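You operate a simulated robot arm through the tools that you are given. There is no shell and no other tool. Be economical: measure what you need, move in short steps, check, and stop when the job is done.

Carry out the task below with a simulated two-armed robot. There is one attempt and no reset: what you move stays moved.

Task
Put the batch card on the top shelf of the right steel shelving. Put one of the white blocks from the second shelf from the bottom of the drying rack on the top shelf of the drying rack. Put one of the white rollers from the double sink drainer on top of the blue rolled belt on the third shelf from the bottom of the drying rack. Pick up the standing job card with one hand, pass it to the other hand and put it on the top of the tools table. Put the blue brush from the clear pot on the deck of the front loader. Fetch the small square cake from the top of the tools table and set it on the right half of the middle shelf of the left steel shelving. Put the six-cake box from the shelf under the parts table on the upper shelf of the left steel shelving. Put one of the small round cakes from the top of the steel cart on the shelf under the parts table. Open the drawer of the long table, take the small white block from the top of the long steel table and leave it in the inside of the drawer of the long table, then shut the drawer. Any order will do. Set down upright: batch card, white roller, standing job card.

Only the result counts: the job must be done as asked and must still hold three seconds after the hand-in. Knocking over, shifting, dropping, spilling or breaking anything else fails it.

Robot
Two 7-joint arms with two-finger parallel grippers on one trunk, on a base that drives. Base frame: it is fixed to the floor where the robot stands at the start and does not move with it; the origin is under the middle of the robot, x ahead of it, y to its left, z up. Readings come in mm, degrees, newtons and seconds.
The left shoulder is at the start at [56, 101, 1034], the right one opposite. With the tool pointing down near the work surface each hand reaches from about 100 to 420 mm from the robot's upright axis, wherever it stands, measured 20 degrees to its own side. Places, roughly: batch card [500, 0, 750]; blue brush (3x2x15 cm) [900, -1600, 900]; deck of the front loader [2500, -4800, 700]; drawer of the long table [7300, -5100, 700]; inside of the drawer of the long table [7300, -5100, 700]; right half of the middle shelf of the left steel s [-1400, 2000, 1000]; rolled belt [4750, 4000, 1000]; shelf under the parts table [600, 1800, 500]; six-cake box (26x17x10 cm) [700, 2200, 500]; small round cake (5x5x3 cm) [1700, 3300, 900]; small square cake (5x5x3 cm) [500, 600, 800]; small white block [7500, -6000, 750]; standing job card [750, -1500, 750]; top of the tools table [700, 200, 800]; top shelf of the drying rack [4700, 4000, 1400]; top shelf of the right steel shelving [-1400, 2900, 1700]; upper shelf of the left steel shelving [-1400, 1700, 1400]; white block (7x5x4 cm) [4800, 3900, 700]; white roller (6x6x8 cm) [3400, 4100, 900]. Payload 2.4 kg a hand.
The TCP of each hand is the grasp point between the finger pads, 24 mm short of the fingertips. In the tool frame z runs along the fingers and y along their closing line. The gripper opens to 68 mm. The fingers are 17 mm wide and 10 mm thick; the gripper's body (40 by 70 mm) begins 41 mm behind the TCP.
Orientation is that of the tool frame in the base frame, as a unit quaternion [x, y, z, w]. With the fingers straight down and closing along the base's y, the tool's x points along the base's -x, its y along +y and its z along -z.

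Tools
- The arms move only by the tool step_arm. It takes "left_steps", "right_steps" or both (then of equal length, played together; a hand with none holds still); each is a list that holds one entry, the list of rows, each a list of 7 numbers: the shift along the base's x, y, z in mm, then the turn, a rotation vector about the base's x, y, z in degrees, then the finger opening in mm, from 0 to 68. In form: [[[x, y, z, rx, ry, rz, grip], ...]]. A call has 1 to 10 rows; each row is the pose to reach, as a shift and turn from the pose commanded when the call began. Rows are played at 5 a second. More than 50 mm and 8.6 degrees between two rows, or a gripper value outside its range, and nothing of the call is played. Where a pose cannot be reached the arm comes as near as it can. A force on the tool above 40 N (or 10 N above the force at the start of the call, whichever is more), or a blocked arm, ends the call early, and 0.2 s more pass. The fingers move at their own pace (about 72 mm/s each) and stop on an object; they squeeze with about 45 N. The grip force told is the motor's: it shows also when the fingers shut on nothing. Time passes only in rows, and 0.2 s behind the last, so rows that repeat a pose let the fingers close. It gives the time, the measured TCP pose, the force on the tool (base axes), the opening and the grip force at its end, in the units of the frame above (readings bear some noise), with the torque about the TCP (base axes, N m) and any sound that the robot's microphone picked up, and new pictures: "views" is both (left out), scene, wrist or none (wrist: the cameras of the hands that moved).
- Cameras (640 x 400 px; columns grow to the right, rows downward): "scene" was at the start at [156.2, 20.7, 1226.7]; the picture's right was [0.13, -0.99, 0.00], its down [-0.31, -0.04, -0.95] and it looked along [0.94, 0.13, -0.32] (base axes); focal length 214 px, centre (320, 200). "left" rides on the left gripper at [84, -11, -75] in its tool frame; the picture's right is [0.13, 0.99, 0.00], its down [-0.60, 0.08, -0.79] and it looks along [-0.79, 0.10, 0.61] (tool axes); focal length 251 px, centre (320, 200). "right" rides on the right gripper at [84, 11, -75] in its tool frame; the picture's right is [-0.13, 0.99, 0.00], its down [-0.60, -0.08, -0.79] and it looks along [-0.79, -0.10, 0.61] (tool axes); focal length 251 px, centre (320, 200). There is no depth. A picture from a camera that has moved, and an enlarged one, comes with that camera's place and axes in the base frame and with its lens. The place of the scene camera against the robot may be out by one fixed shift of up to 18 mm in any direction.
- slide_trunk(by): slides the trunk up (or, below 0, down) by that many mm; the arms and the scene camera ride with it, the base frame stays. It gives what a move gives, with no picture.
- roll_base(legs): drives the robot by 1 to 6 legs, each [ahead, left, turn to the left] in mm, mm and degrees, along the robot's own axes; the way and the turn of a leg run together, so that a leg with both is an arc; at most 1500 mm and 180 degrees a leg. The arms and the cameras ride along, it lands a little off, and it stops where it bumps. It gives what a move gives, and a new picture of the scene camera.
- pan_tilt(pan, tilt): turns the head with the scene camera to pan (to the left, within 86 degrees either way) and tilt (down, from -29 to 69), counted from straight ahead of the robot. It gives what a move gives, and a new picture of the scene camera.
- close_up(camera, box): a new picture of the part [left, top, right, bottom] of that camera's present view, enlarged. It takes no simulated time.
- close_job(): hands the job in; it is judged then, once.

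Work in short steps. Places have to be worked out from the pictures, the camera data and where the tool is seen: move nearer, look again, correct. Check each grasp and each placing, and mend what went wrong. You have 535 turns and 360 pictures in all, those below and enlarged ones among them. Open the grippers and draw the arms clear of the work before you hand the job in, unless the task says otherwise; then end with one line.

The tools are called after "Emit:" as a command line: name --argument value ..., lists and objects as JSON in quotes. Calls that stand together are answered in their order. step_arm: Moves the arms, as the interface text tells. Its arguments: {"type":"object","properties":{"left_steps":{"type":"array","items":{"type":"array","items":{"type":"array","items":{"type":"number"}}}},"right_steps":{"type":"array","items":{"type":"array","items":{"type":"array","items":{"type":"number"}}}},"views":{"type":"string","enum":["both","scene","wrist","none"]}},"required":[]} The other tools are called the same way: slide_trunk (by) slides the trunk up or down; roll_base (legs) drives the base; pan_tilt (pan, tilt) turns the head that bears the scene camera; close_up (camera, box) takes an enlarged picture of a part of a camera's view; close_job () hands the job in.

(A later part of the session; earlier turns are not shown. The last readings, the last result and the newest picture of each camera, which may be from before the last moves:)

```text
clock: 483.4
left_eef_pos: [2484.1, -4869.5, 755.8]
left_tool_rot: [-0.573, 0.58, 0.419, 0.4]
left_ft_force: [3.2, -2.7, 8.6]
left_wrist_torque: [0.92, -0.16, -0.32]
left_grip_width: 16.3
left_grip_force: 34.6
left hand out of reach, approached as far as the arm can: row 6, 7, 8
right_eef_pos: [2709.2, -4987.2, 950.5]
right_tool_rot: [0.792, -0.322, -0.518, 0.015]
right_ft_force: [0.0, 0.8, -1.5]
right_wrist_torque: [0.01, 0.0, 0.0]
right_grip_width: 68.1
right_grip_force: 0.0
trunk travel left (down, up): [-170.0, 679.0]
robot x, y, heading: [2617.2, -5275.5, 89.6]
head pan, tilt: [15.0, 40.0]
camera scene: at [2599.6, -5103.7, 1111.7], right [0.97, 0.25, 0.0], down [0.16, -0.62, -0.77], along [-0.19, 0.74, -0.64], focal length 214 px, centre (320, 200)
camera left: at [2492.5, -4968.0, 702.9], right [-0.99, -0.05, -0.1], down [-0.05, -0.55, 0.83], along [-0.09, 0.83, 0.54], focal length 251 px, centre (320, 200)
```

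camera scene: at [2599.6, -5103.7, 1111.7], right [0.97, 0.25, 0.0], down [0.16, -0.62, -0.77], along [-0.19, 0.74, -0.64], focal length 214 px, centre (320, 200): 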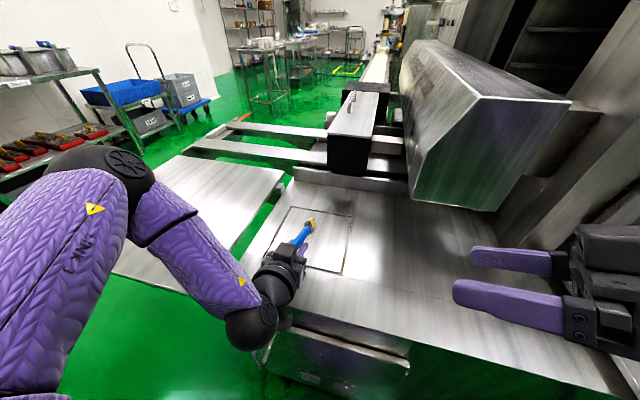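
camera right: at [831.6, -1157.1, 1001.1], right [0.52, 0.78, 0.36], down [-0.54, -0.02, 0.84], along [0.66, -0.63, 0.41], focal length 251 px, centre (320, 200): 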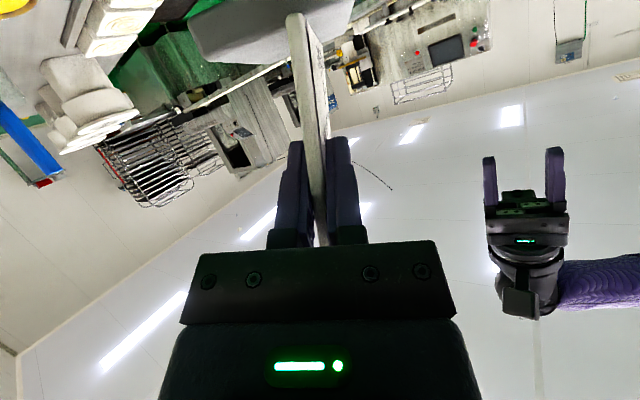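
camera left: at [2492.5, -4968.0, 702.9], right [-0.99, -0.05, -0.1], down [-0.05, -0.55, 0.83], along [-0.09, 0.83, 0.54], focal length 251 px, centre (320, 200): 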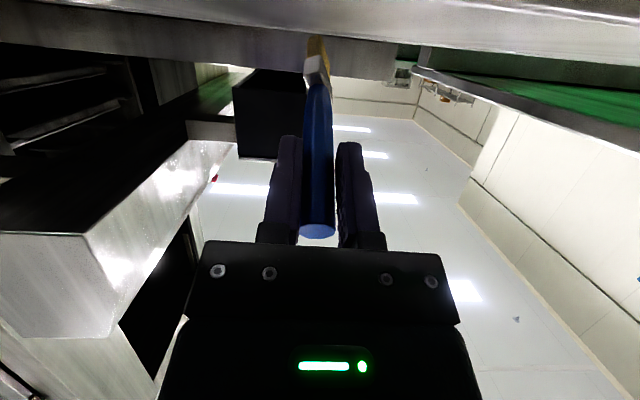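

The brush is at about 22°. I lower 15 mm more with the trunk and release.

Emit:
slide_trunk --by -15

Emit:
step_arm --left_steps '[[[0, 0, 0, 0, 0, 0, 18], [0, 0, 0, 0, 0, 0, 24], [0, 0, 0, 0, 0, 0, 40], [0, 0, 0, 0, 0, 0, 60], [0, -8, 20, 0, 0, 0, 60], [0, -20, 50, 0, 0, 0, 60], [0, -30, 80, 0, 0, 0, 60]]]'

```text
clock: 484.0
left_eef_pos: [2481.6, -4870.1, 740.4]
left_tool_rot: [-0.573, 0.58, 0.418, 0.399]
left_ft_force: [0.1, -0.5, -0.8]
left_wrist_torque: [0.0, 0.01, -0.03]
left_grip_width: 7.9
left_grip_force: 0.0
right_eef_pos: [2710.2, -4985.4, 934.4]
right_tool_rot: [0.793, -0.32, -0.517, 0.019]
right_ft_force: [-0.8, 0.6, -0.5]
right_wrist_torque: [0.01, -0.02, -0.01]
right_grip_width: 68.1
right_grip_force: 0.0
trunk travel left (down, up): [-155.0, 694.0]
robot x, y, heading: [2616.4, -5272.2, 89.8]
head pan, tilt: [15.0, 40.0]
```

```text
clock: 485.6
left_eef_pos: [2490.3, -4869.6, 805.8]
left_tool_rot: [-0.573, 0.58, 0.42, 0.399]
left_ft_force: [0.4, -0.1, -0.6]
left_wrist_torque: [0.03, 0.03, 0.02]
left_grip_width: 59.8
left_grip_force: 0.1
left hand out of reach, approached as far as the arm can: row 6, 7
right_eef_pos: [2709.6, -4985.5, 934.3]
right_tool_rot: [0.793, -0.32, -0.517, 0.019]
right_ft_force: [1.2, -0.1, 0.3]
right_wrist_torque: [0.04, 0.0, -0.01]
right_grip_width: 68.1
right_grip_force: 0.0
trunk travel left (down, up): [-155.0, 694.0]
robot x, y, heading: [2615.1, -5270.9, 89.9]
head pan, tilt: [15.0, 40.0]
camera scene: at [2599.1, -5098.5, 1096.2], right [0.97, 0.25, 0.0], down [0.16, -0.62, -0.77], along [-0.19, 0.74, -0.64], focal length 214 px, centre (320, 200)
camera left: at [2501.1, -4966.8, 752.6], right [-0.99, -0.05, -0.09], down [-0.05, -0.55, 0.83], along [-0.09, 0.83, 0.54], focal length 251 px, centre (320, 200)
```

scene: 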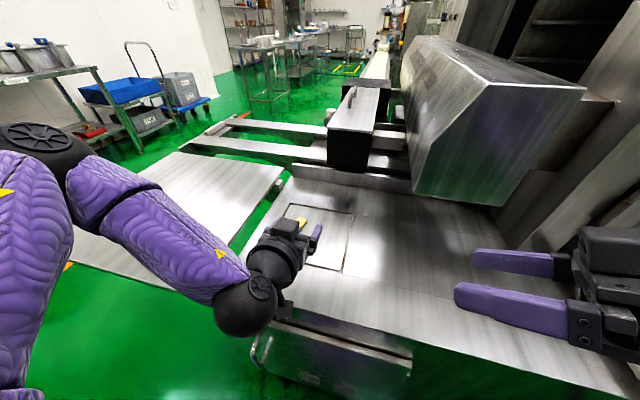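
left: 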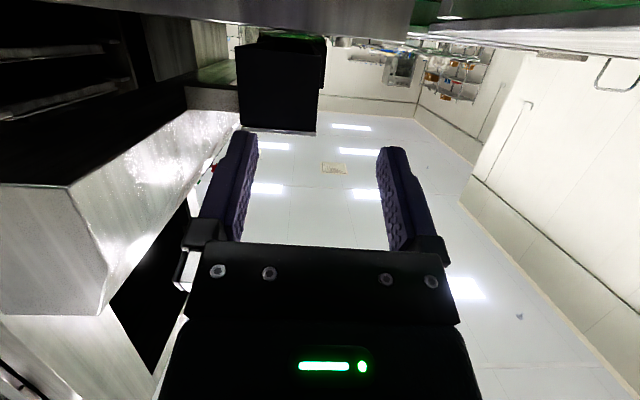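

The brush slipped out and lies on the deck; I back off to check.

Emit:
roll_base --legs '[[-200, 0, 0]]'

Emit:
close_up --camera "scene" --box '[200, 130, 420, 270]'

```text
clock: 487.2
left_eef_pos: [2491.4, -5070.2, 806.7]
left_tool_rot: [-0.571, 0.582, 0.417, 0.402]
left_ft_force: [-0.5, -0.4, 0.1]
left_wrist_torque: [0.02, 0.0, 0.0]
left_grip_width: 60.0
left_grip_force: 0.0
right_eef_pos: [2708.2, -5187.0, 933.7]
right_tool_rot: [0.793, -0.322, -0.517, 0.017]
right_ft_force: [0.1, -0.1, -0.6]
right_wrist_torque: [0.02, 0.03, 0.02]
right_grip_width: 68.1
right_grip_force: 0.0
trunk travel left (down, up): [-155.0, 694.0]
robot x, y, heading: [2614.1, -5473.3, 89.5]
head pan, tilt: [15.0, 40.0]
camera scene: at [2598.1, -5301.2, 1096.1], right [0.97, 0.25, 0.0], down [0.16, -0.62, -0.77], along [-0.19, 0.74, -0.64], focal length 214 px, centre (320, 200)
```

scene: 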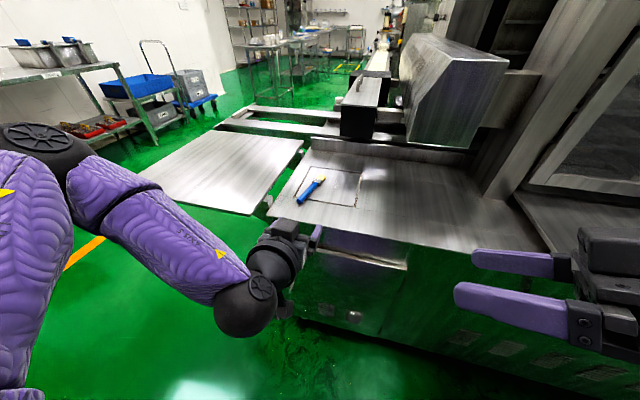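

```text
2.86 times, centred on (310, 200) of scene
camera zoom: at [2598.1, -5301.2, 1096.1], right [0.97, 0.25, 0.0], down [0.16, -0.62, -0.77], along [-0.19, 0.74, -0.64], focal length 613 px, centre (349, 200)
```

zoom: 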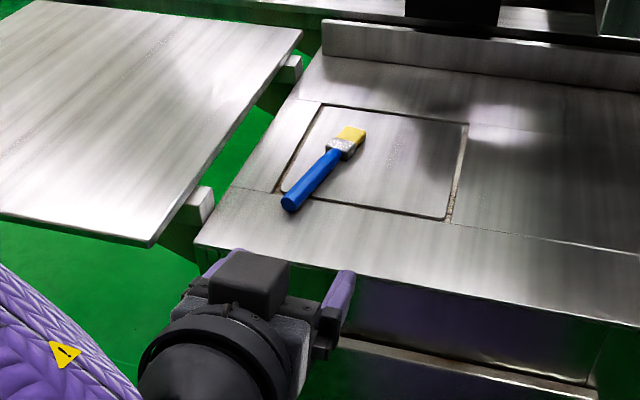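

The brush lies safely on the deck. Next, the long table: I turn to face +x and look for the way.

Emit:
roll_base --legs '[[0, 0, -89.5]]'

Emit:
slide_trunk --by 250

Emit:
pan_tilt --pan 0 --tilt 12

```text
clock: 491.4
left_eef_pos: [3017.8, -5344.1, 806.4]
left_tool_rot: [-0.004, 0.815, 0.019, 0.579]
left_ft_force: [0.5, -0.9, 0.3]
left_wrist_torque: [-0.02, 0.02, 0.01]
left_grip_width: 60.1
left_grip_force: 0.0
right_eef_pos: [2905.1, -5564.5, 935.6]
right_tool_rot: [-0.342, 0.784, 0.382, 0.349]
right_ft_force: [0.2, -0.2, -0.7]
right_wrist_torque: [0.01, 0.0, -0.04]
right_grip_width: 68.0
right_grip_force: 0.1
trunk travel left (down, up): [-155.0, 694.0]
robot x, y, heading: [2614.9, -5473.9, 0.8]
head pan, tilt: [15.0, 40.0]
camera scene: at [2785.6, -5444.3, 1096.1], right [0.27, -0.96, 0.0], down [-0.62, -0.17, -0.77], along [0.74, 0.21, -0.64], focal length 214 px, centre (320, 200)
```

scene: 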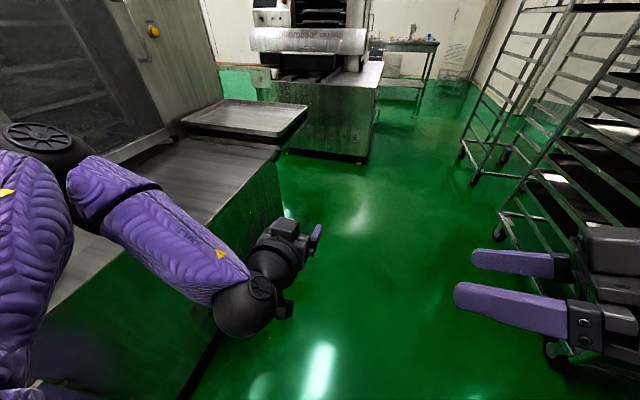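

```text
clock: 493.9
left_eef_pos: [3017.5, -5344.0, 1055.2]
left_tool_rot: [-0.003, 0.815, 0.018, 0.579]
left_ft_force: [-0.3, 0.4, 0.1]
left_wrist_torque: [0.02, 0.01, 0.0]
left_grip_width: 60.2
left_grip_force: 0.1
right_eef_pos: [2904.9, -5563.9, 1184.2]
right_tool_rot: [-0.342, 0.784, 0.383, 0.35]
right_ft_force: [-0.3, 0.2, 0.3]
right_wrist_torque: [0.03, 0.02, -0.01]
right_grip_width: 67.9
right_grip_force: 0.1
trunk travel left (down, up): [-405.0, 444.0]
robot x, y, heading: [2616.7, -5477.0, 0.8]
head pan, tilt: [15.0, 40.0]
```

```text
clock: 494.9
left_eef_pos: [3017.0, -5343.9, 1056.3]
left_tool_rot: [-0.003, 0.815, 0.019, 0.579]
left_ft_force: [-0.4, 0.0, 0.4]
left_wrist_torque: [-0.02, 0.01, 0.01]
left_grip_width: 59.9
left_grip_force: 0.1
right_eef_pos: [2906.4, -5564.4, 1184.4]
right_tool_rot: [-0.342, 0.784, 0.382, 0.35]
right_ft_force: [0.0, 0.0, 0.1]
right_wrist_torque: [0.04, 0.01, -0.03]
right_grip_width: 67.9
right_grip_force: 0.0
trunk travel left (down, up): [-405.0, 444.0]
robot x, y, heading: [2617.4, -5478.4, 0.8]
head pan, tilt: [0.0, 12.0]
camera scene: at [2742.9, -5466.9, 1394.2], right [0.01, -1.0, 0.0], down [-0.21, 0.0, -0.98], along [0.98, 0.01, -0.21], focal length 214 px, centre (320, 200)
```

scene: 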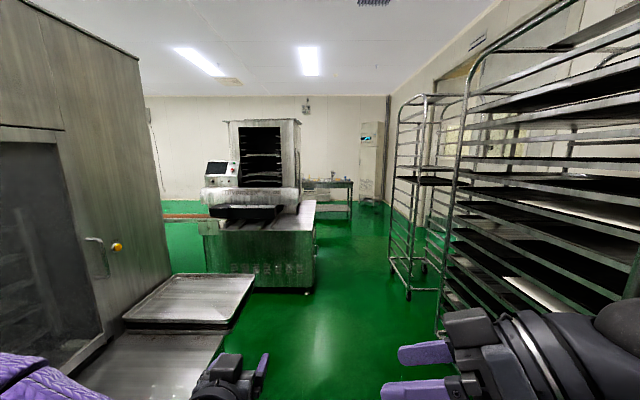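

There's a corridor between machines and racks. I shift right and drive ahead toward the long table at x≈7300.

Emit:
roll_base --legs '[[0, -330, -0.8], [1300, 0, 0], [1300, 0, 0], [700, 0, 0]]'

Emit:
pan_tilt --pan 8 --tilt 20

```text
clock: 496.3
left_eef_pos: [3029.0, -5443.6, 1066.4]
left_tool_rot: [-0.06, 0.809, 0.054, 0.582]
left_ft_force: [-0.2, 0.1, 0.1]
left_wrist_torque: [0.0, 0.03, 0.03]
left_grip_width: 60.2
left_grip_force: 0.1
right_eef_pos: [2926.9, -5690.1, 1190.1]
right_tool_rot: [-0.368, 0.767, 0.4, 0.342]
right_ft_force: [-0.3, -0.5, 0.2]
right_wrist_torque: [0.04, 0.0, -0.01]
right_grip_width: 68.1
right_grip_force: 0.0
trunk travel left (down, up): [-405.0, 444.0]
robot x, y, heading: [2634.6, -5612.3, 4.5]
head pan, tilt: [0.0, 12.0]
stopped in leg 1: the robot was blocked; the commanded pose is now the measured one
camera scene: at [2754.2, -5543.6, 1396.9], right [0.08, -1.0, 0.04], down [-0.2, -0.05, -0.98], along [0.98, 0.07, -0.21], focal length 214 px, centre (320, 200)
```

scene: 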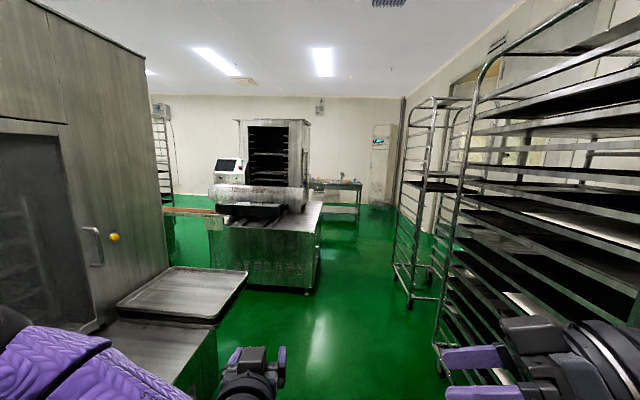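

```text
clock: 497.0
left_eef_pos: [3025.2, -5442.9, 1065.7]
left_tool_rot: [-0.063, 0.809, 0.055, 0.581]
left_ft_force: [-0.6, 0.2, 0.1]
left_wrist_torque: [-0.02, 0.01, 0.02]
left_grip_width: 60.2
left_grip_force: 0.0
right_eef_pos: [2926.3, -5689.6, 1190.2]
right_tool_rot: [-0.371, 0.765, 0.401, 0.341]
right_ft_force: [0.6, 0.8, -1.1]
right_wrist_torque: [-0.02, -0.03, 0.03]
right_grip_width: 68.0
right_grip_force: 0.0
trunk travel left (down, up): [-405.0, 444.0]
robot x, y, heading: [2633.4, -5608.9, 4.8]
head pan, tilt: [8.0, 20.0]
camera scene: at [2750.8, -5531.1, 1383.1], right [0.22, -0.97, 0.04], down [-0.33, -0.11, -0.94], along [0.92, 0.19, -0.34], focal length 214 px, centre (320, 200)
```

scene: 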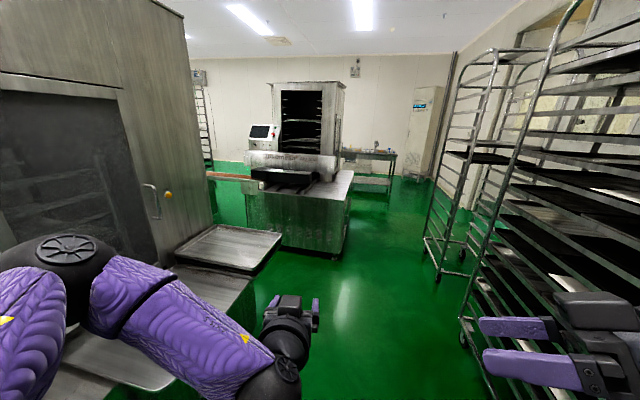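

I touched the rack on my right with the elbow. I move left at once, straighten, and continue with more clearance.

Emit:
roll_base --legs '[[0, 120, 0], [0, 0, -4.6]]'

Emit:
pan_tilt --pan -75 --tilt 25

```text
clock: 497.7
left_eef_pos: [3035.7, -5421.8, 1085.3]
left_tool_rot: [-0.134, 0.792, 0.103, 0.586]
left_ft_force: [0.8, 0.1, 0.6]
left_wrist_torque: [0.02, -0.03, 0.01]
left_grip_width: 59.8
left_grip_force: 0.1
right_eef_pos: [2930.1, -5730.6, 1182.4]
right_tool_rot: [-0.318, 0.772, 0.445, 0.324]
right_ft_force: [0.5, 0.7, 0.3]
right_wrist_torque: [-0.03, 0.01, -0.03]
right_grip_width: 68.0
right_grip_force: 0.1
trunk travel left (down, up): [-405.0, 444.0]
robot x, y, heading: [2631.4, -5598.9, 4.9]
head pan, tilt: [8.0, 20.0]
stopped in leg 1: the robot was blocked; the commanded pose is now the measured one
camera scene: at [2749.9, -5533.0, 1382.9], right [0.23, -0.97, 0.03], down [-0.33, -0.1, -0.94], along [0.92, 0.2, -0.34], focal length 214 px, centre (320, 200)
```

scene: 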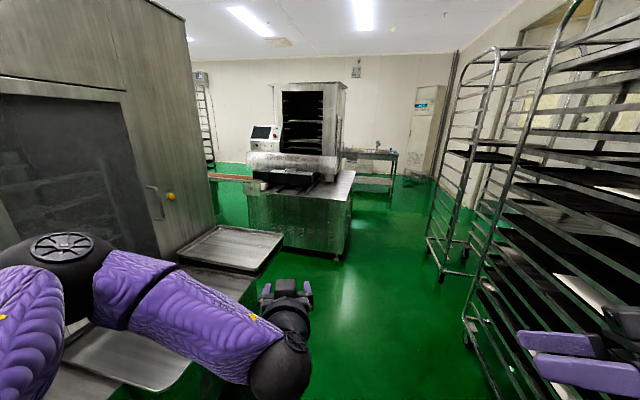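

```text
clock: 499.3
left_eef_pos: [3035.9, -5421.4, 1083.6]
left_tool_rot: [-0.131, 0.793, 0.1, 0.586]
left_ft_force: [-0.8, -0.3, -0.3]
left_wrist_torque: [-0.02, 0.02, -0.01]
left_grip_width: 59.9
left_grip_force: 0.1
right_eef_pos: [2930.7, -5728.1, 1181.2]
right_tool_rot: [-0.319, 0.773, 0.442, 0.324]
right_ft_force: [-0.2, -0.4, 0.4]
right_wrist_torque: [0.0, 0.0, 0.0]
right_grip_width: 68.1
right_grip_force: 0.1
trunk travel left (down, up): [-405.0, 444.0]
robot x, y, heading: [2631.2, -5603.8, 4.8]
head pan, tilt: [-75.0, 25.0]
camera scene: at [2691.1, -5640.1, 1377.3], right [-0.94, -0.34, 0.01], down [-0.14, 0.37, -0.92], along [0.31, -0.86, -0.4], focal length 214 px, centre (320, 200)
```

scene: 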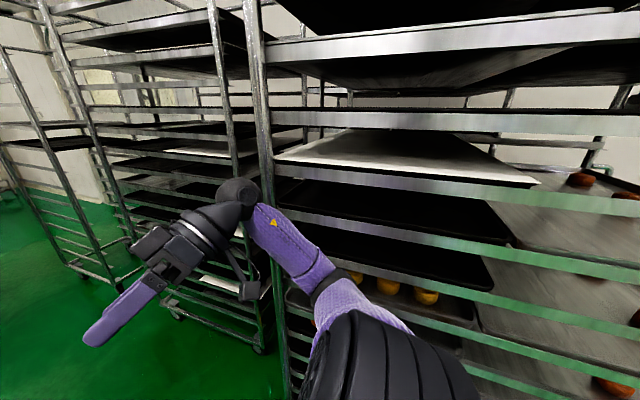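

The right elbow has slipped in beside a rack post, which lies just ahead of it. I back slightly and slide out to the left.

Emit:
roll_base --legs '[[-35, 15, 0]]'

```text
clock: 500.1
left_eef_pos: [2999.4, -5419.1, 1076.6]
left_tool_rot: [-0.113, 0.798, 0.101, 0.583]
left_ft_force: [0.0, 0.8, 0.8]
left_wrist_torque: [0.02, 0.03, 0.01]
left_grip_width: 59.9
left_grip_force: 0.1
right_eef_pos: [2908.8, -5706.5, 1178.7]
right_tool_rot: [-0.355, 0.758, 0.438, 0.328]
right_ft_force: [-0.4, -0.5, -0.3]
right_wrist_torque: [0.0, 0.0, 0.01]
right_grip_width: 68.1
right_grip_force: 0.0
trunk travel left (down, up): [-405.0, 444.0]
robot x, y, heading: [2601.7, -5592.2, 7.1]
head pan, tilt: [-75.0, 25.0]
camera scene: at [2668.5, -5647.8, 1374.1], right [-0.93, -0.38, 0.0], down [-0.16, 0.38, -0.91], along [0.34, -0.84, -0.41], focal length 214 px, centre (320, 200)
```

scene: 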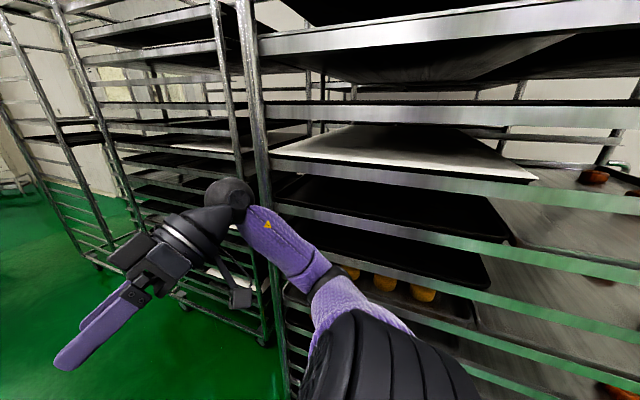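

The robot appears level again. I try straightening and sliding left once more.

Emit:
roll_base --legs '[[0, 60, 0]]'

Emit:
pan_tilt --pan -80 --tilt 60

```text
clock: 501.1
left_eef_pos: [2996.1, -5371.1, 1077.3]
left_tool_rot: [-0.109, 0.798, 0.105, 0.583]
left_ft_force: [-0.9, 0.5, 0.2]
left_wrist_torque: [0.0, 0.02, -0.01]
left_grip_width: 60.0
left_grip_force: 0.1
right_eef_pos: [2903.1, -5660.0, 1176.6]
right_tool_rot: [-0.351, 0.757, 0.444, 0.328]
right_ft_force: [0.2, -0.9, 0.8]
right_wrist_torque: [-0.03, 0.01, -0.01]
right_grip_width: 67.9
right_grip_force: 0.0
trunk travel left (down, up): [-405.0, 444.0]
robot x, y, heading: [2595.5, -5530.6, 7.1]
head pan, tilt: [-75.0, 25.0]
camera scene: at [2665.3, -5603.6, 1373.2], right [-0.93, -0.38, 0.0], down [-0.16, 0.39, -0.91], along [0.34, -0.84, -0.42], focal length 214 px, centre (320, 200)
```

scene: 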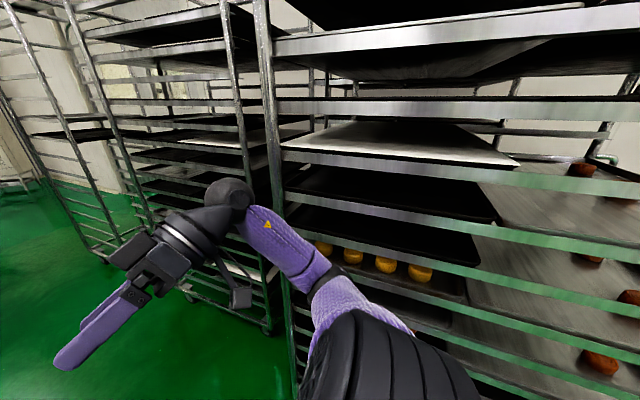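

```text
clock: 502.1
left_eef_pos: [2997.0, -5371.2, 1078.2]
left_tool_rot: [-0.11, 0.798, 0.107, 0.583]
left_ft_force: [-0.5, 0.1, -0.3]
left_wrist_torque: [0.02, 0.02, 0.01]
left_grip_width: 59.9
left_grip_force: 0.1
right_eef_pos: [2903.1, -5660.2, 1177.4]
right_tool_rot: [-0.349, 0.758, 0.444, 0.327]
right_ft_force: [-0.4, 0.5, -0.1]
right_wrist_torque: [0.0, 0.01, -0.05]
right_grip_width: 67.9
right_grip_force: 0.1
trunk travel left (down, up): [-405.0, 444.0]
robot x, y, heading: [2598.2, -5528.2, 7.2]
head pan, tilt: [-80.0, 60.0]
camera scene: at [2650.3, -5582.7, 1323.1], right [-0.96, -0.29, 0.0], down [-0.25, 0.83, -0.5], along [0.15, -0.48, -0.87], focal length 214 px, centre (320, 200)
```

scene: 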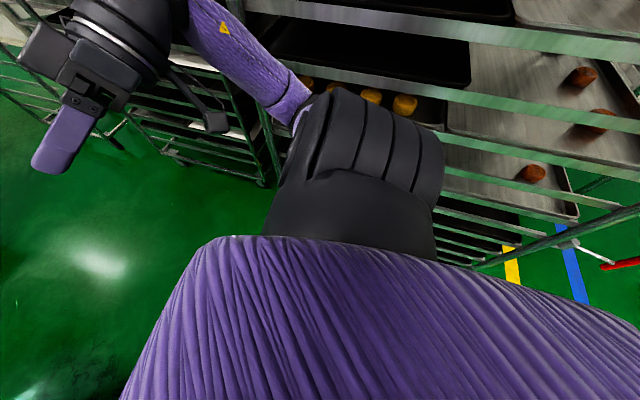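

Free again. I straighten, pass the rack with clearance, then move right to clear the second machine.

Emit:
roll_base --legs '[[0, 25, -7.2], [950, 0, 0], [0, -200, 0]]'

Emit:
pan_tilt --pan 0 --tilt 20

```text
clock: 508.8
left_eef_pos: [3945.2, -5606.6, 1078.5]
left_tool_rot: [-0.056, 0.804, 0.067, 0.588]
left_ft_force: [-0.3, -0.4, 0.3]
left_wrist_torque: [0.02, 0.02, -0.01]
left_grip_width: 60.1
left_grip_force: 0.0
right_eef_pos: [3814.9, -5882.1, 1178.1]
right_tool_rot: [-0.298, 0.779, 0.422, 0.356]
right_ft_force: [-0.1, -0.2, 0.1]
right_wrist_torque: [-0.02, 0.01, 0.0]
right_grip_width: 68.0
right_grip_force: 0.1
trunk travel left (down, up): [-405.0, 444.0]
robot x, y, heading: [3527.8, -5714.3, -0.2]
head pan, tilt: [-80.0, 60.0]
camera scene: at [3573.8, -5770.2, 1323.0], right [-0.99, -0.17, 0.0], down [-0.14, 0.85, -0.5], along [0.08, -0.49, -0.87], focal length 214 px, centre (320, 200)
```

scene: 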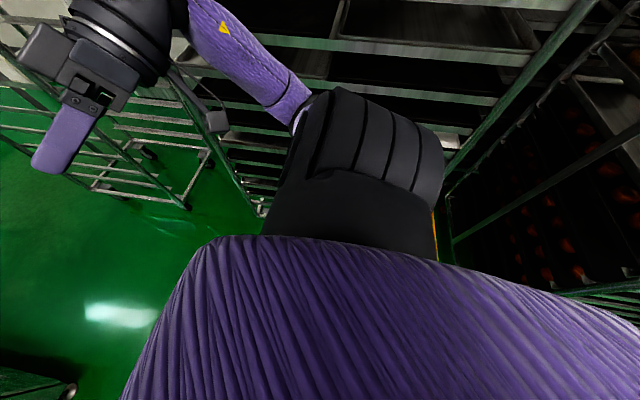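

```text
clock: 510.3
left_eef_pos: [3944.8, -5607.1, 1076.9]
left_tool_rot: [-0.055, 0.804, 0.066, 0.588]
left_ft_force: [0.5, 0.5, 0.1]
left_wrist_torque: [0.02, -0.02, 0.03]
left_grip_width: 59.9
left_grip_force: 0.0
right_eef_pos: [3816.0, -5880.7, 1177.7]
right_tool_rot: [-0.299, 0.778, 0.423, 0.355]
right_ft_force: [0.2, -0.2, 0.3]
right_wrist_torque: [-0.02, 0.05, -0.01]
right_grip_width: 68.1
right_grip_force: 0.1
trunk travel left (down, up): [-405.0, 444.0]
robot x, y, heading: [3525.7, -5710.3, -0.3]
head pan, tilt: [0.0, 20.0]
camera scene: at [3655.8, -5704.6, 1381.2], right [-0.01, -1.0, 0.0], down [-0.34, 0.0, -0.94], along [0.94, -0.01, -0.34], focal length 214 px, centre (320, 200)
```

scene: 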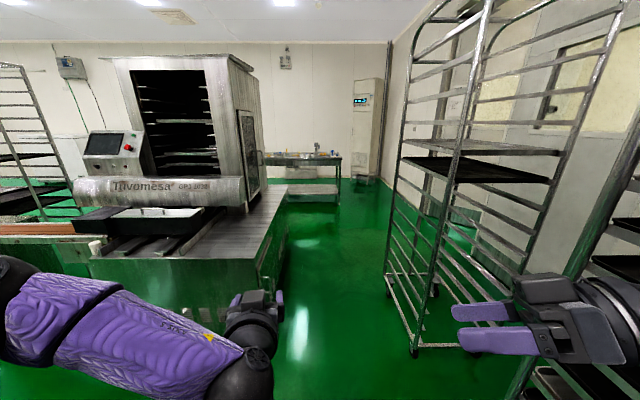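

I shift 80 mm more right for clearance past the second machine and drive on.

Emit:
roll_base --legs '[[0, -85, 0.3], [1300, 0, 0], [1200, 0, 0]]'

Emit:
pan_tilt --pan 0 --tilt 30

```text
clock: 523.2
left_eef_pos: [6437.8, -5745.3, 1077.0]
left_tool_rot: [-0.049, 0.804, 0.062, 0.589]
left_ft_force: [0.3, -0.1, 0.2]
left_wrist_torque: [-0.01, 0.0, -0.01]
left_grip_width: 59.9
left_grip_force: 0.1
right_eef_pos: [6303.2, -6017.6, 1176.5]
right_tool_rot: [-0.292, 0.781, 0.42, 0.359]
right_ft_force: [-0.4, -0.4, 0.4]
right_wrist_torque: [0.01, 0.01, 0.02]
right_grip_width: 68.1
right_grip_force: 0.0
trunk travel left (down, up): [-405.0, 444.0]
robot x, y, heading: [6022.3, -5840.7, -1.8]
head pan, tilt: [0.0, 20.0]
camera scene: at [6146.3, -5838.1, 1381.2], right [-0.03, -1.0, 0.0], down [-0.34, 0.01, -0.94], along [0.94, -0.02, -0.34], focal length 214 px, centre (320, 200)
```

scene: 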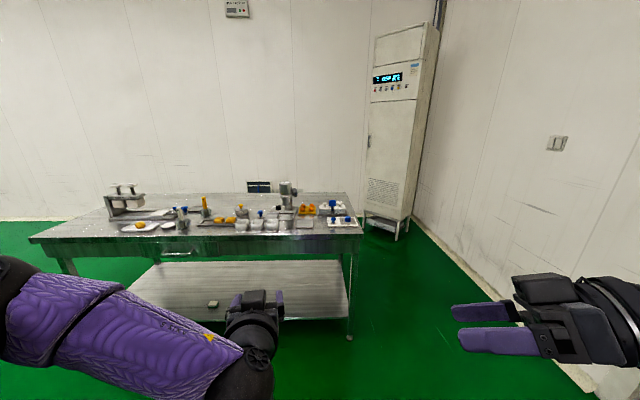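

```text
clock: 523.9
left_eef_pos: [6437.7, -5747.0, 1078.1]
left_tool_rot: [-0.048, 0.804, 0.061, 0.59]
left_ft_force: [-0.1, -0.4, 0.7]
left_wrist_torque: [0.0, -0.01, 0.02]
left_grip_width: 60.1
left_grip_force: 0.0
right_eef_pos: [6303.3, -6018.2, 1177.5]
right_tool_rot: [-0.291, 0.782, 0.419, 0.359]
right_ft_force: [0.4, 0.5, -0.4]
right_wrist_torque: [-0.02, 0.06, -0.01]
right_grip_width: 67.8
right_grip_force: 0.1
trunk travel left (down, up): [-405.0, 444.0]
robot x, y, heading: [6018.2, -5844.9, -1.9]
head pan, tilt: [0.0, 30.0]
camera scene: at [6143.5, -5838.0, 1365.2], right [-0.03, -1.0, 0.0], down [-0.5, 0.01, -0.87], along [0.87, -0.02, -0.5], focal length 214 px, centre (320, 200)
```

scene: 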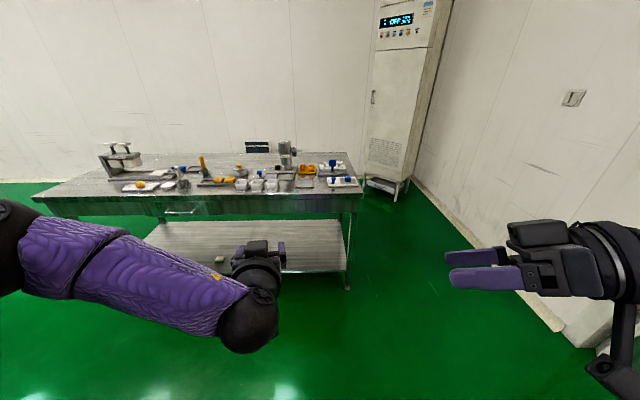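

Emit:
close_up --camera "scene" --box '[30, 130, 370, 290]'

```text
1.88 times, centred on (200, 210) of scene
camera zoom: at [6143.5, -5838.0, 1365.2], right [-0.03, -1.0, 0.0], down [-0.5, 0.01, -0.87], along [0.87, -0.02, -0.5], focal length 404 px, centre (546, 181)
```

zoom: 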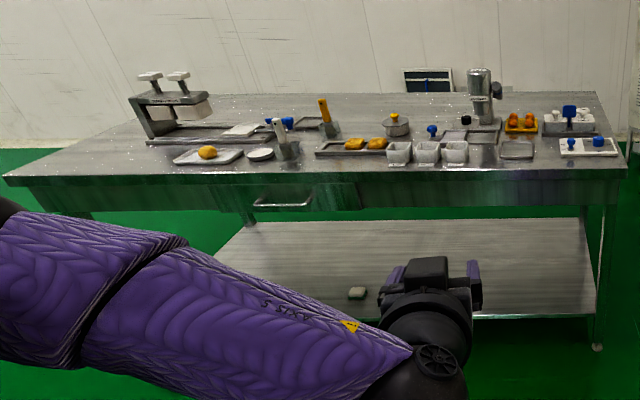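

I move closer to inspect the table's right end, where the white block should be.

Emit:
roll_base --legs '[[450, 0, 1.9]]'

Emit:
close_up --camera "scene" --box '[220, 110, 440, 250]'

```text
clock: 526.6
left_eef_pos: [6881.2, -5743.3, 1077.9]
left_tool_rot: [-0.058, 0.804, 0.068, 0.588]
left_ft_force: [-0.2, 0.7, 0.2]
left_wrist_torque: [0.01, -0.03, -0.01]
left_grip_width: 60.0
left_grip_force: 0.0
right_eef_pos: [6753.0, -6018.7, 1177.7]
right_tool_rot: [-0.299, 0.778, 0.423, 0.355]
right_ft_force: [-0.6, -0.5, -0.1]
right_wrist_torque: [-0.02, 0.0, 0.01]
right_grip_width: 68.2
right_grip_force: 0.2
trunk travel left (down, up): [-405.0, 444.0]
robot x, y, heading: [6464.0, -5848.7, -0.3]
head pan, tilt: [0.0, 30.0]
camera scene: at [6589.1, -5842.2, 1365.1], right [0.0, -1.0, 0.0], down [-0.5, 0.0, -0.87], along [0.87, 0.0, -0.5], focal length 214 px, centre (320, 200)
```

scene: 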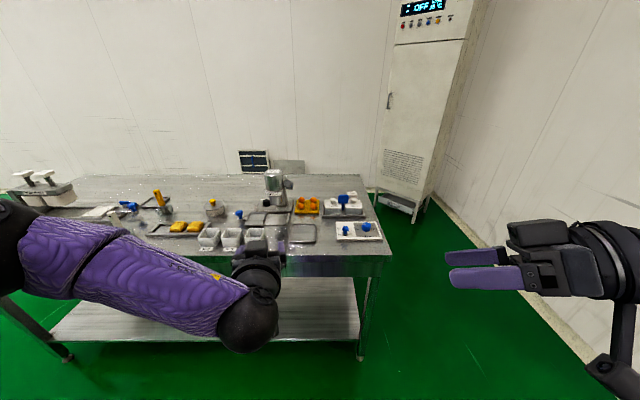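

```text
2.86 times, centred on (330, 180) of scene
camera zoom: at [6589.1, -5842.2, 1365.1], right [0.0, -1.0, 0.0], down [-0.5, 0.0, -0.87], along [0.87, 0.0, -0.5], focal length 613 px, centre (291, 257)
```

zoom: 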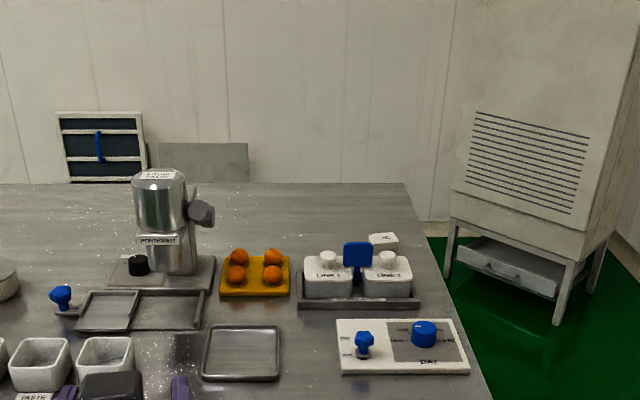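

The small white block sits behind the double-jar tray near (7670,−6036). I go round to the table's right end and face +y.

Emit:
roll_base --legs '[[0, -610, 0.3], [1310, 0, 0], [0, 0, 90]]'

Emit:
pan_tilt --pan 5 --tilt 50

```text
clock: 540.1
left_eef_pos: [7648.4, -6064.3, 1077.8]
left_tool_rot: [0.611, -0.525, -0.466, -0.366]
left_ft_force: [-0.1, 1.2, -0.3]
left_wrist_torque: [0.0, -0.03, -0.01]
left_grip_width: 60.0
left_grip_force: 0.0
right_eef_pos: [7923.5, -6190.3, 1176.4]
right_tool_rot: [0.763, -0.336, -0.549, 0.051]
right_ft_force: [-0.7, -0.2, -0.1]
right_wrist_torque: [0.0, -0.01, -0.01]
right_grip_width: 67.9
right_grip_force: 0.1
trunk travel left (down, up): [-405.0, 444.0]
robot x, y, heading: [7758.1, -6477.4, 90.3]
head pan, tilt: [0.0, 30.0]
camera scene: at [7761.2, -6350.7, 1365.2], right [1.0, 0.0, 0.0], down [0.0, -0.5, -0.87], along [0.0, 0.87, -0.5], focal length 214 px, centre (320, 200)
```

scene: 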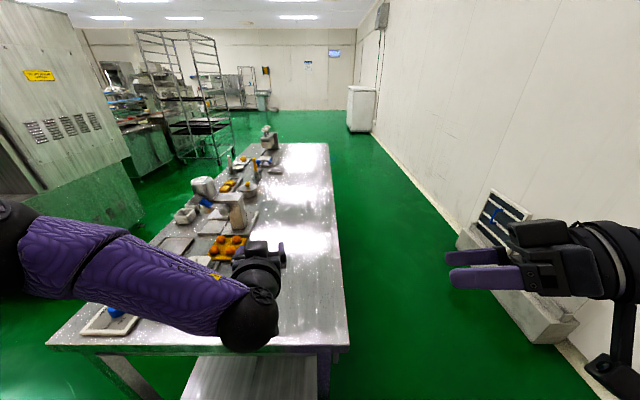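

```text
clock: 540.9
left_eef_pos: [7647.3, -6064.2, 1077.8]
left_tool_rot: [0.612, -0.524, -0.466, -0.365]
left_ft_force: [-0.4, -0.8, -1.0]
left_wrist_torque: [0.01, 0.0, 0.02]
left_grip_width: 59.9
left_grip_force: 0.1
right_eef_pos: [7924.1, -6190.7, 1177.6]
right_tool_rot: [0.763, -0.337, -0.549, 0.049]
right_ft_force: [0.2, -0.1, 0.9]
right_wrist_torque: [-0.02, 0.02, -0.02]
right_grip_width: 67.8
right_grip_force: 0.0
trunk travel left (down, up): [-405.0, 444.0]
robot x, y, heading: [7760.6, -6482.0, 90.3]
head pan, tilt: [5.0, 50.0]
camera scene: at [7754.5, -6364.5, 1335.7], right [1.0, 0.09, 0.0], down [0.07, -0.76, -0.64], along [-0.06, 0.64, -0.77], focal length 214 px, centre (320, 200)
```

scene: 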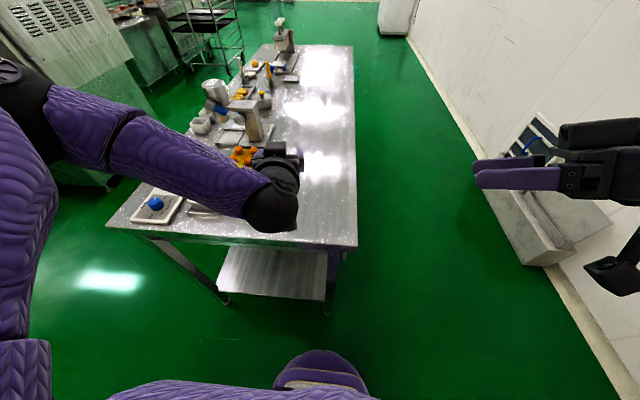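

The left arm hides the block. I pitch the left hand down so its camera looks at the table end.

Emit:
step_arm --left_steps '[[[0, -8, 0, -8.4, 0, 0, 60], [0, -16, 0, -16.8, 0, 0, 60], [0, -24, 0, -25.2, 0, 0, 60], [0, -32, 0, -33.6, 0, 0, 60], [0, -40, 0, -42, 0, 0, 60], [0, -48, 0, -50.4, 0, 0, 60]]]'

```text
clock: 542.3
left_eef_pos: [7647.7, -6111.8, 1078.1]
left_tool_rot: [0.708, -0.674, -0.198, -0.07]
left_ft_force: [-0.1, 0.5, 0.0]
left_wrist_torque: [-0.01, -0.03, 0.02]
left_grip_width: 59.9
left_grip_force: 0.1
right_eef_pos: [7923.2, -6190.1, 1176.6]
right_tool_rot: [0.764, -0.336, -0.549, 0.051]
right_ft_force: [0.4, -0.4, -0.1]
right_wrist_torque: [0.05, 0.01, 0.02]
right_grip_width: 68.0
right_grip_force: 0.1
trunk travel left (down, up): [-405.0, 444.0]
robot x, y, heading: [7756.1, -6482.0, 90.7]
head pan, tilt: [5.0, 50.0]
camera scene: at [7754.5, -6364.5, 1335.6], right [1.0, 0.09, 0.0], down [0.07, -0.76, -0.64], along [-0.06, 0.64, -0.77], focal length 214 px, centre (320, 200)
camera left: at [7673.5, -6216.1, 1114.6], right [-0.97, -0.2, 0.12], down [0.06, 0.26, 0.96], along [-0.22, 0.94, -0.24], focal length 251 px, centre (320, 200)
```

scene: 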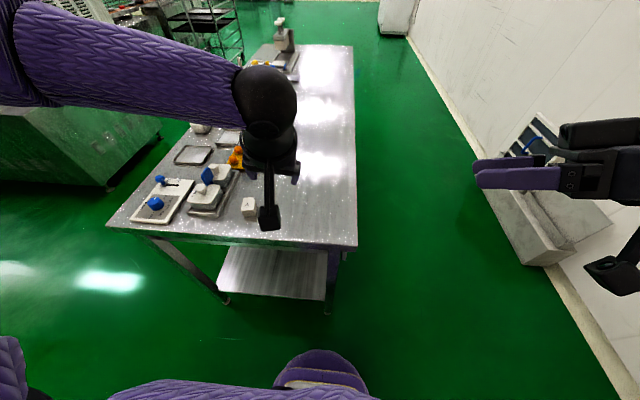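
left: 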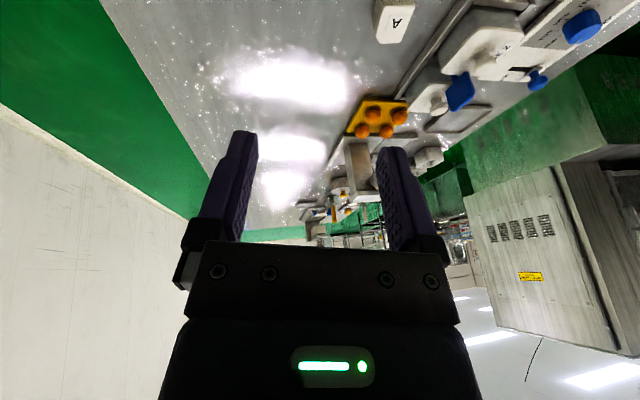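

Both cameras agree: the block ("A") is at (7484,−5970), table top ≈790. I reposition the base, square the hand, and descend above it.

Emit:
roll_base --legs '[[0, 150, 0], [125, 0, 0]]'

Emit:
step_arm --left_steps '[[[-5, -5, -30, 0, -5.7, -2.3, 60], [-10, -10, -70, 0, -11.5, -4.6, 60], [-14, -14, -110, 0, -11.5, -4.6, 60], [-14, -16, -150, 0, -11.5, -4.6, 60]]]' --views "wrist"

```text
clock: 544.5
left_eef_pos: [7498.3, -5986.3, 1077.5]
left_tool_rot: [0.709, -0.673, -0.198, -0.071]
left_ft_force: [0.3, 0.1, 0.5]
left_wrist_torque: [-0.02, -0.02, 0.06]
left_grip_width: 60.0
left_grip_force: 0.2
right_eef_pos: [7773.7, -6063.5, 1177.0]
right_tool_rot: [0.763, -0.336, -0.55, 0.05]
right_ft_force: [-1.1, 0.0, 0.1]
right_wrist_torque: [-0.02, -0.02, 0.02]
right_grip_width: 68.1
right_grip_force: 0.1
trunk travel left (down, up): [-405.0, 444.0]
robot x, y, heading: [7609.7, -6354.2, 90.1]
head pan, tilt: [5.0, 50.0]
camera scene: at [7604.6, -6239.3, 1335.6], right [1.0, 0.09, 0.0], down [0.07, -0.76, -0.64], along [-0.06, 0.64, -0.77], focal length 214 px, centre (320, 200)
```

scene: 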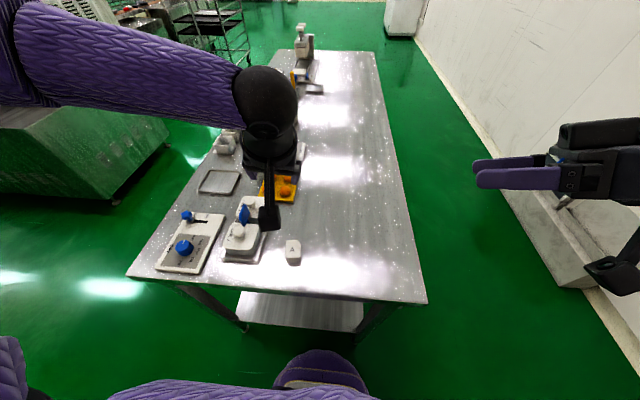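

```text
clock: 545.5
left_eef_pos: [7479.9, -6005.7, 931.8]
left_tool_rot: [0.697, -0.691, -0.122, -0.147]
left_ft_force: [0.1, 0.3, -0.3]
left_wrist_torque: [0.0, -0.01, 0.0]
left_grip_width: 60.1
left_grip_force: 0.0
left hand out of reach, approached as far as the arm can: row 4
right_eef_pos: [7774.5, -6065.5, 1176.2]
right_tool_rot: [0.763, -0.337, -0.549, 0.05]
right_ft_force: [0.3, -0.4, -0.2]
right_wrist_torque: [-0.02, -0.02, 0.0]
right_grip_width: 68.0
right_grip_force: 0.0
trunk travel left (down, up): [-405.0, 444.0]
robot x, y, heading: [7610.7, -6353.7, 90.0]
head pan, tilt: [5.0, 50.0]
camera left: at [7489.8, -6111.2, 971.2], right [-0.99, -0.12, -0.08], down [-0.11, 0.26, 0.96], along [-0.09, 0.96, -0.27], focal length 251 px, centre (320, 200)
```

left: 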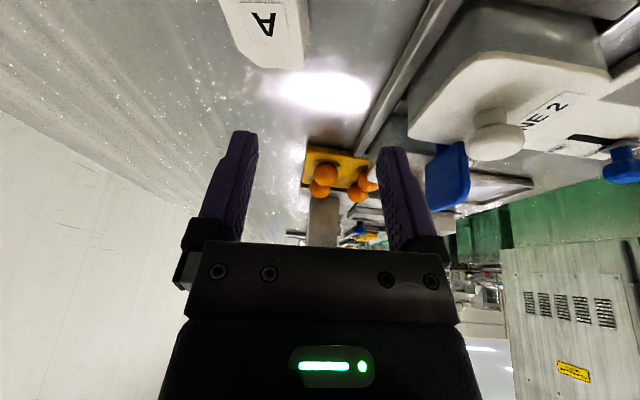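

The block is ≈45 mm to the right of the hand (x≈7525). I shift, lower the trunk 60 mm, and look again.

Emit:
step_arm --left_steps '[[[22, 0, 0, 0, 0, 0, 66], [45, 0, 0, 0, 0, 0, 68]]]' --views "none"

Emit:
slide_trunk --by -60

Emit:
close_up --camera "left" --box '[0, 0, 640, 400]'

```text
clock: 546.1
left_eef_pos: [7498.7, -6011.8, 949.2]
left_tool_rot: [0.697, -0.691, -0.124, -0.147]
left_ft_force: [-0.6, -0.2, 0.1]
left_wrist_torque: [0.0, 0.01, 0.02]
left_grip_width: 68.0
left_grip_force: 0.1
left hand out of reach, approached as far as the arm can: row 1, 2
right_eef_pos: [7774.6, -6065.1, 1177.4]
right_tool_rot: [0.763, -0.336, -0.55, 0.05]
right_ft_force: [-0.2, -0.3, 1.5]
right_wrist_torque: [0.0, 0.03, -0.02]
right_grip_width: 68.2
right_grip_force: 0.1
trunk travel left (down, up): [-405.0, 444.0]
robot x, y, heading: [7609.3, -6355.9, 90.3]
head pan, tilt: [5.0, 50.0]
```

```text
clock: 547.1
left_eef_pos: [7497.3, -6011.0, 890.9]
left_tool_rot: [0.697, -0.691, -0.123, -0.146]
left_ft_force: [-0.4, -0.4, -0.8]
left_wrist_torque: [0.0, 0.01, 0.01]
left_grip_width: 68.1
left_grip_force: 0.1
right_eef_pos: [7774.3, -6066.3, 1116.9]
right_tool_rot: [0.763, -0.337, -0.549, 0.05]
right_ft_force: [-1.1, -1.3, 0.4]
right_wrist_torque: [-0.03, 0.01, 0.0]
right_grip_width: 67.8
right_grip_force: 0.1
trunk travel left (down, up): [-345.0, 504.0]
robot x, y, heading: [7605.8, -6353.8, 90.5]
head pan, tilt: [5.0, 50.0]
```

```text
1.00 times, centred on (320, 200) of left (not enlarged: the box is as wide or as high as the picture)
camera zoom: at [7507.3, -6115.8, 930.2], right [-0.99, -0.12, -0.08], down [-0.11, 0.26, 0.96], along [-0.1, 0.96, -0.27], focal length 251 px, centre (320, 200)
```

zoom: 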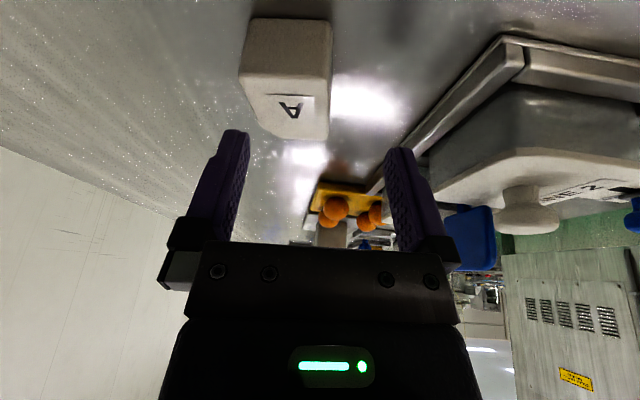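

Triangulated now: block top centre (7513,−6016,863), table ≈832. I nudge the base to centre the hand, then descend.

Emit:
roll_base --legs '[[-18, -16, 0]]'

Emit:
step_arm --left_steps '[[[0, 4, -10, 0, 0, 0, 68], [0, 8, -20, 0, 0, 0, 68], [0, 12, -29, 0, 0, 0, 68]]]' --views "wrist"

```text
clock: 548.0
left_eef_pos: [7514.6, -6026.9, 891.0]
left_tool_rot: [0.697, -0.691, -0.124, -0.147]
left_ft_force: [-0.4, 0.4, 0.7]
left_wrist_torque: [0.0, -0.02, 0.03]
left_grip_width: 68.4
left_grip_force: 0.0
right_eef_pos: [7792.0, -6084.7, 1117.6]
right_tool_rot: [0.763, -0.337, -0.55, 0.05]
right_ft_force: [-0.3, 0.1, 0.0]
right_wrist_torque: [-0.01, 0.03, 0.01]
right_grip_width: 68.1
right_grip_force: 0.1
trunk travel left (down, up): [-345.0, 504.0]
robot x, y, heading: [7623.1, -6372.1, 90.2]
head pan, tilt: [5.0, 50.0]
camera scene: at [7620.9, -6249.0, 1275.2], right [1.0, 0.09, 0.0], down [0.07, -0.76, -0.64], along [-0.06, 0.64, -0.77], focal length 214 px, centre (320, 200)
```

scene: 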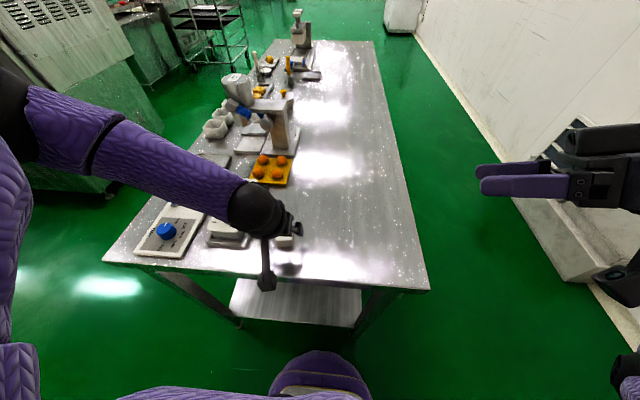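

```text
clock: 548.8
left_eef_pos: [7502.7, -6020.1, 872.1]
left_tool_rot: [0.697, -0.691, -0.123, -0.146]
left_ft_force: [-0.5, 0.1, -0.5]
left_wrist_torque: [0.03, -0.01, 0.02]
left_grip_width: 68.1
left_grip_force: 0.1
left hand out of reach, approached as far as the arm can: row 2, 3
right_eef_pos: [7789.6, -6084.2, 1117.2]
right_tool_rot: [0.763, -0.336, -0.55, 0.051]
right_ft_force: [-1.0, 0.0, 0.2]
right_wrist_torque: [-0.01, 0.02, -0.03]
right_grip_width: 68.0
right_grip_force: 0.1
trunk travel left (down, up): [-345.0, 504.0]
robot x, y, heading: [7621.2, -6373.4, 90.2]
head pan, tilt: [5.0, 50.0]
camera left: at [7512.9, -6124.6, 910.8], right [-0.99, -0.12, -0.08], down [-0.11, 0.26, 0.96], along [-0.1, 0.96, -0.27], focal length 251 px, centre (320, 200)
```

left: 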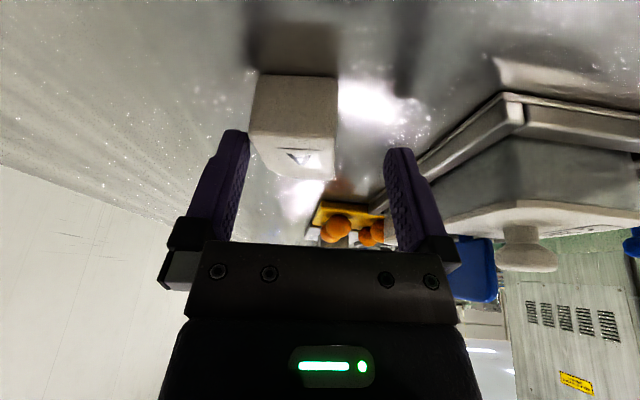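

The arm is at its low limit, so I use the base (11 mm right) and the trunk (−12 mm).

Emit:
roll_base --legs '[[3, -11, 0]]'

Emit:
slide_trunk --by -12

Emit:
close_up --camera "left" --box '[0, 0, 640, 400]'

```text
clock: 549.5
left_eef_pos: [7514.2, -6016.0, 871.9]
left_tool_rot: [0.697, -0.691, -0.123, -0.146]
left_ft_force: [0.0, 0.1, 0.1]
left_wrist_torque: [0.01, -0.02, -0.01]
left_grip_width: 68.1
left_grip_force: 0.0
right_eef_pos: [7801.5, -6080.5, 1118.3]
right_tool_rot: [0.763, -0.337, -0.55, 0.05]
right_ft_force: [1.0, 0.4, 0.7]
right_wrist_torque: [0.0, 0.0, -0.01]
right_grip_width: 67.9
right_grip_force: 0.1
trunk travel left (down, up): [-345.0, 504.0]
robot x, y, heading: [7632.7, -6369.4, 90.0]
head pan, tilt: [5.0, 50.0]
camera scene: at [7632.1, -6245.5, 1275.1], right [1.0, 0.09, 0.0], down [0.07, -0.76, -0.64], along [-0.06, 0.64, -0.77], focal length 214 px, centre (320, 200)
```

scene: 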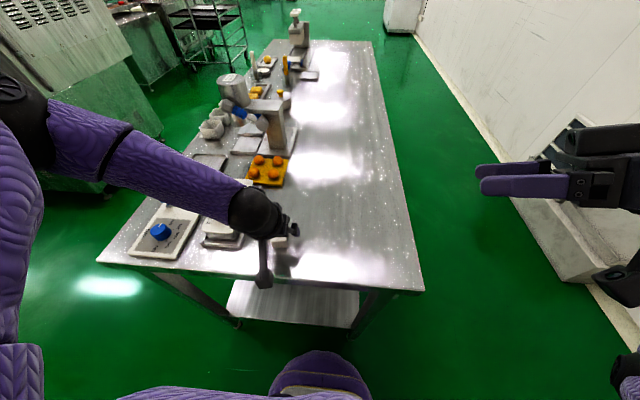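

```text
clock: 550.1
left_eef_pos: [7514.7, -6016.1, 859.2]
left_tool_rot: [0.697, -0.691, -0.122, -0.147]
left_ft_force: [-0.6, 0.4, -0.1]
left_wrist_torque: [-0.01, 0.06, -0.04]
left_grip_width: 68.1
left_grip_force: 0.1
right_eef_pos: [7800.6, -6081.1, 1105.3]
right_tool_rot: [0.763, -0.337, -0.55, 0.049]
right_ft_force: [-0.1, -0.5, 0.1]
right_wrist_torque: [-0.01, 0.04, -0.02]
right_grip_width: 68.2
right_grip_force: 0.1
trunk travel left (down, up): [-333.0, 516.0]
robot x, y, heading: [7638.5, -6371.5, 90.0]
head pan, tilt: [5.0, 50.0]
```

```text
1.00 times, centred on (320, 200) of left (not enlarged: the box is as wide or as high as the picture)
camera zoom: at [7524.2, -6121.6, 899.0], right [-0.99, -0.12, -0.08], down [-0.11, 0.26, 0.96], along [-0.1, 0.96, -0.27], focal length 251 px, centre (320, 200)
```

zoom: 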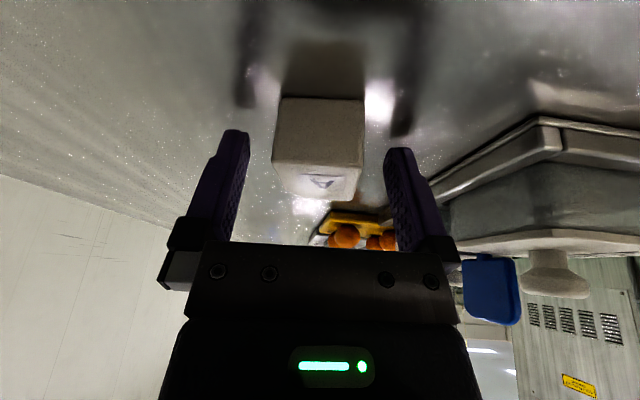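

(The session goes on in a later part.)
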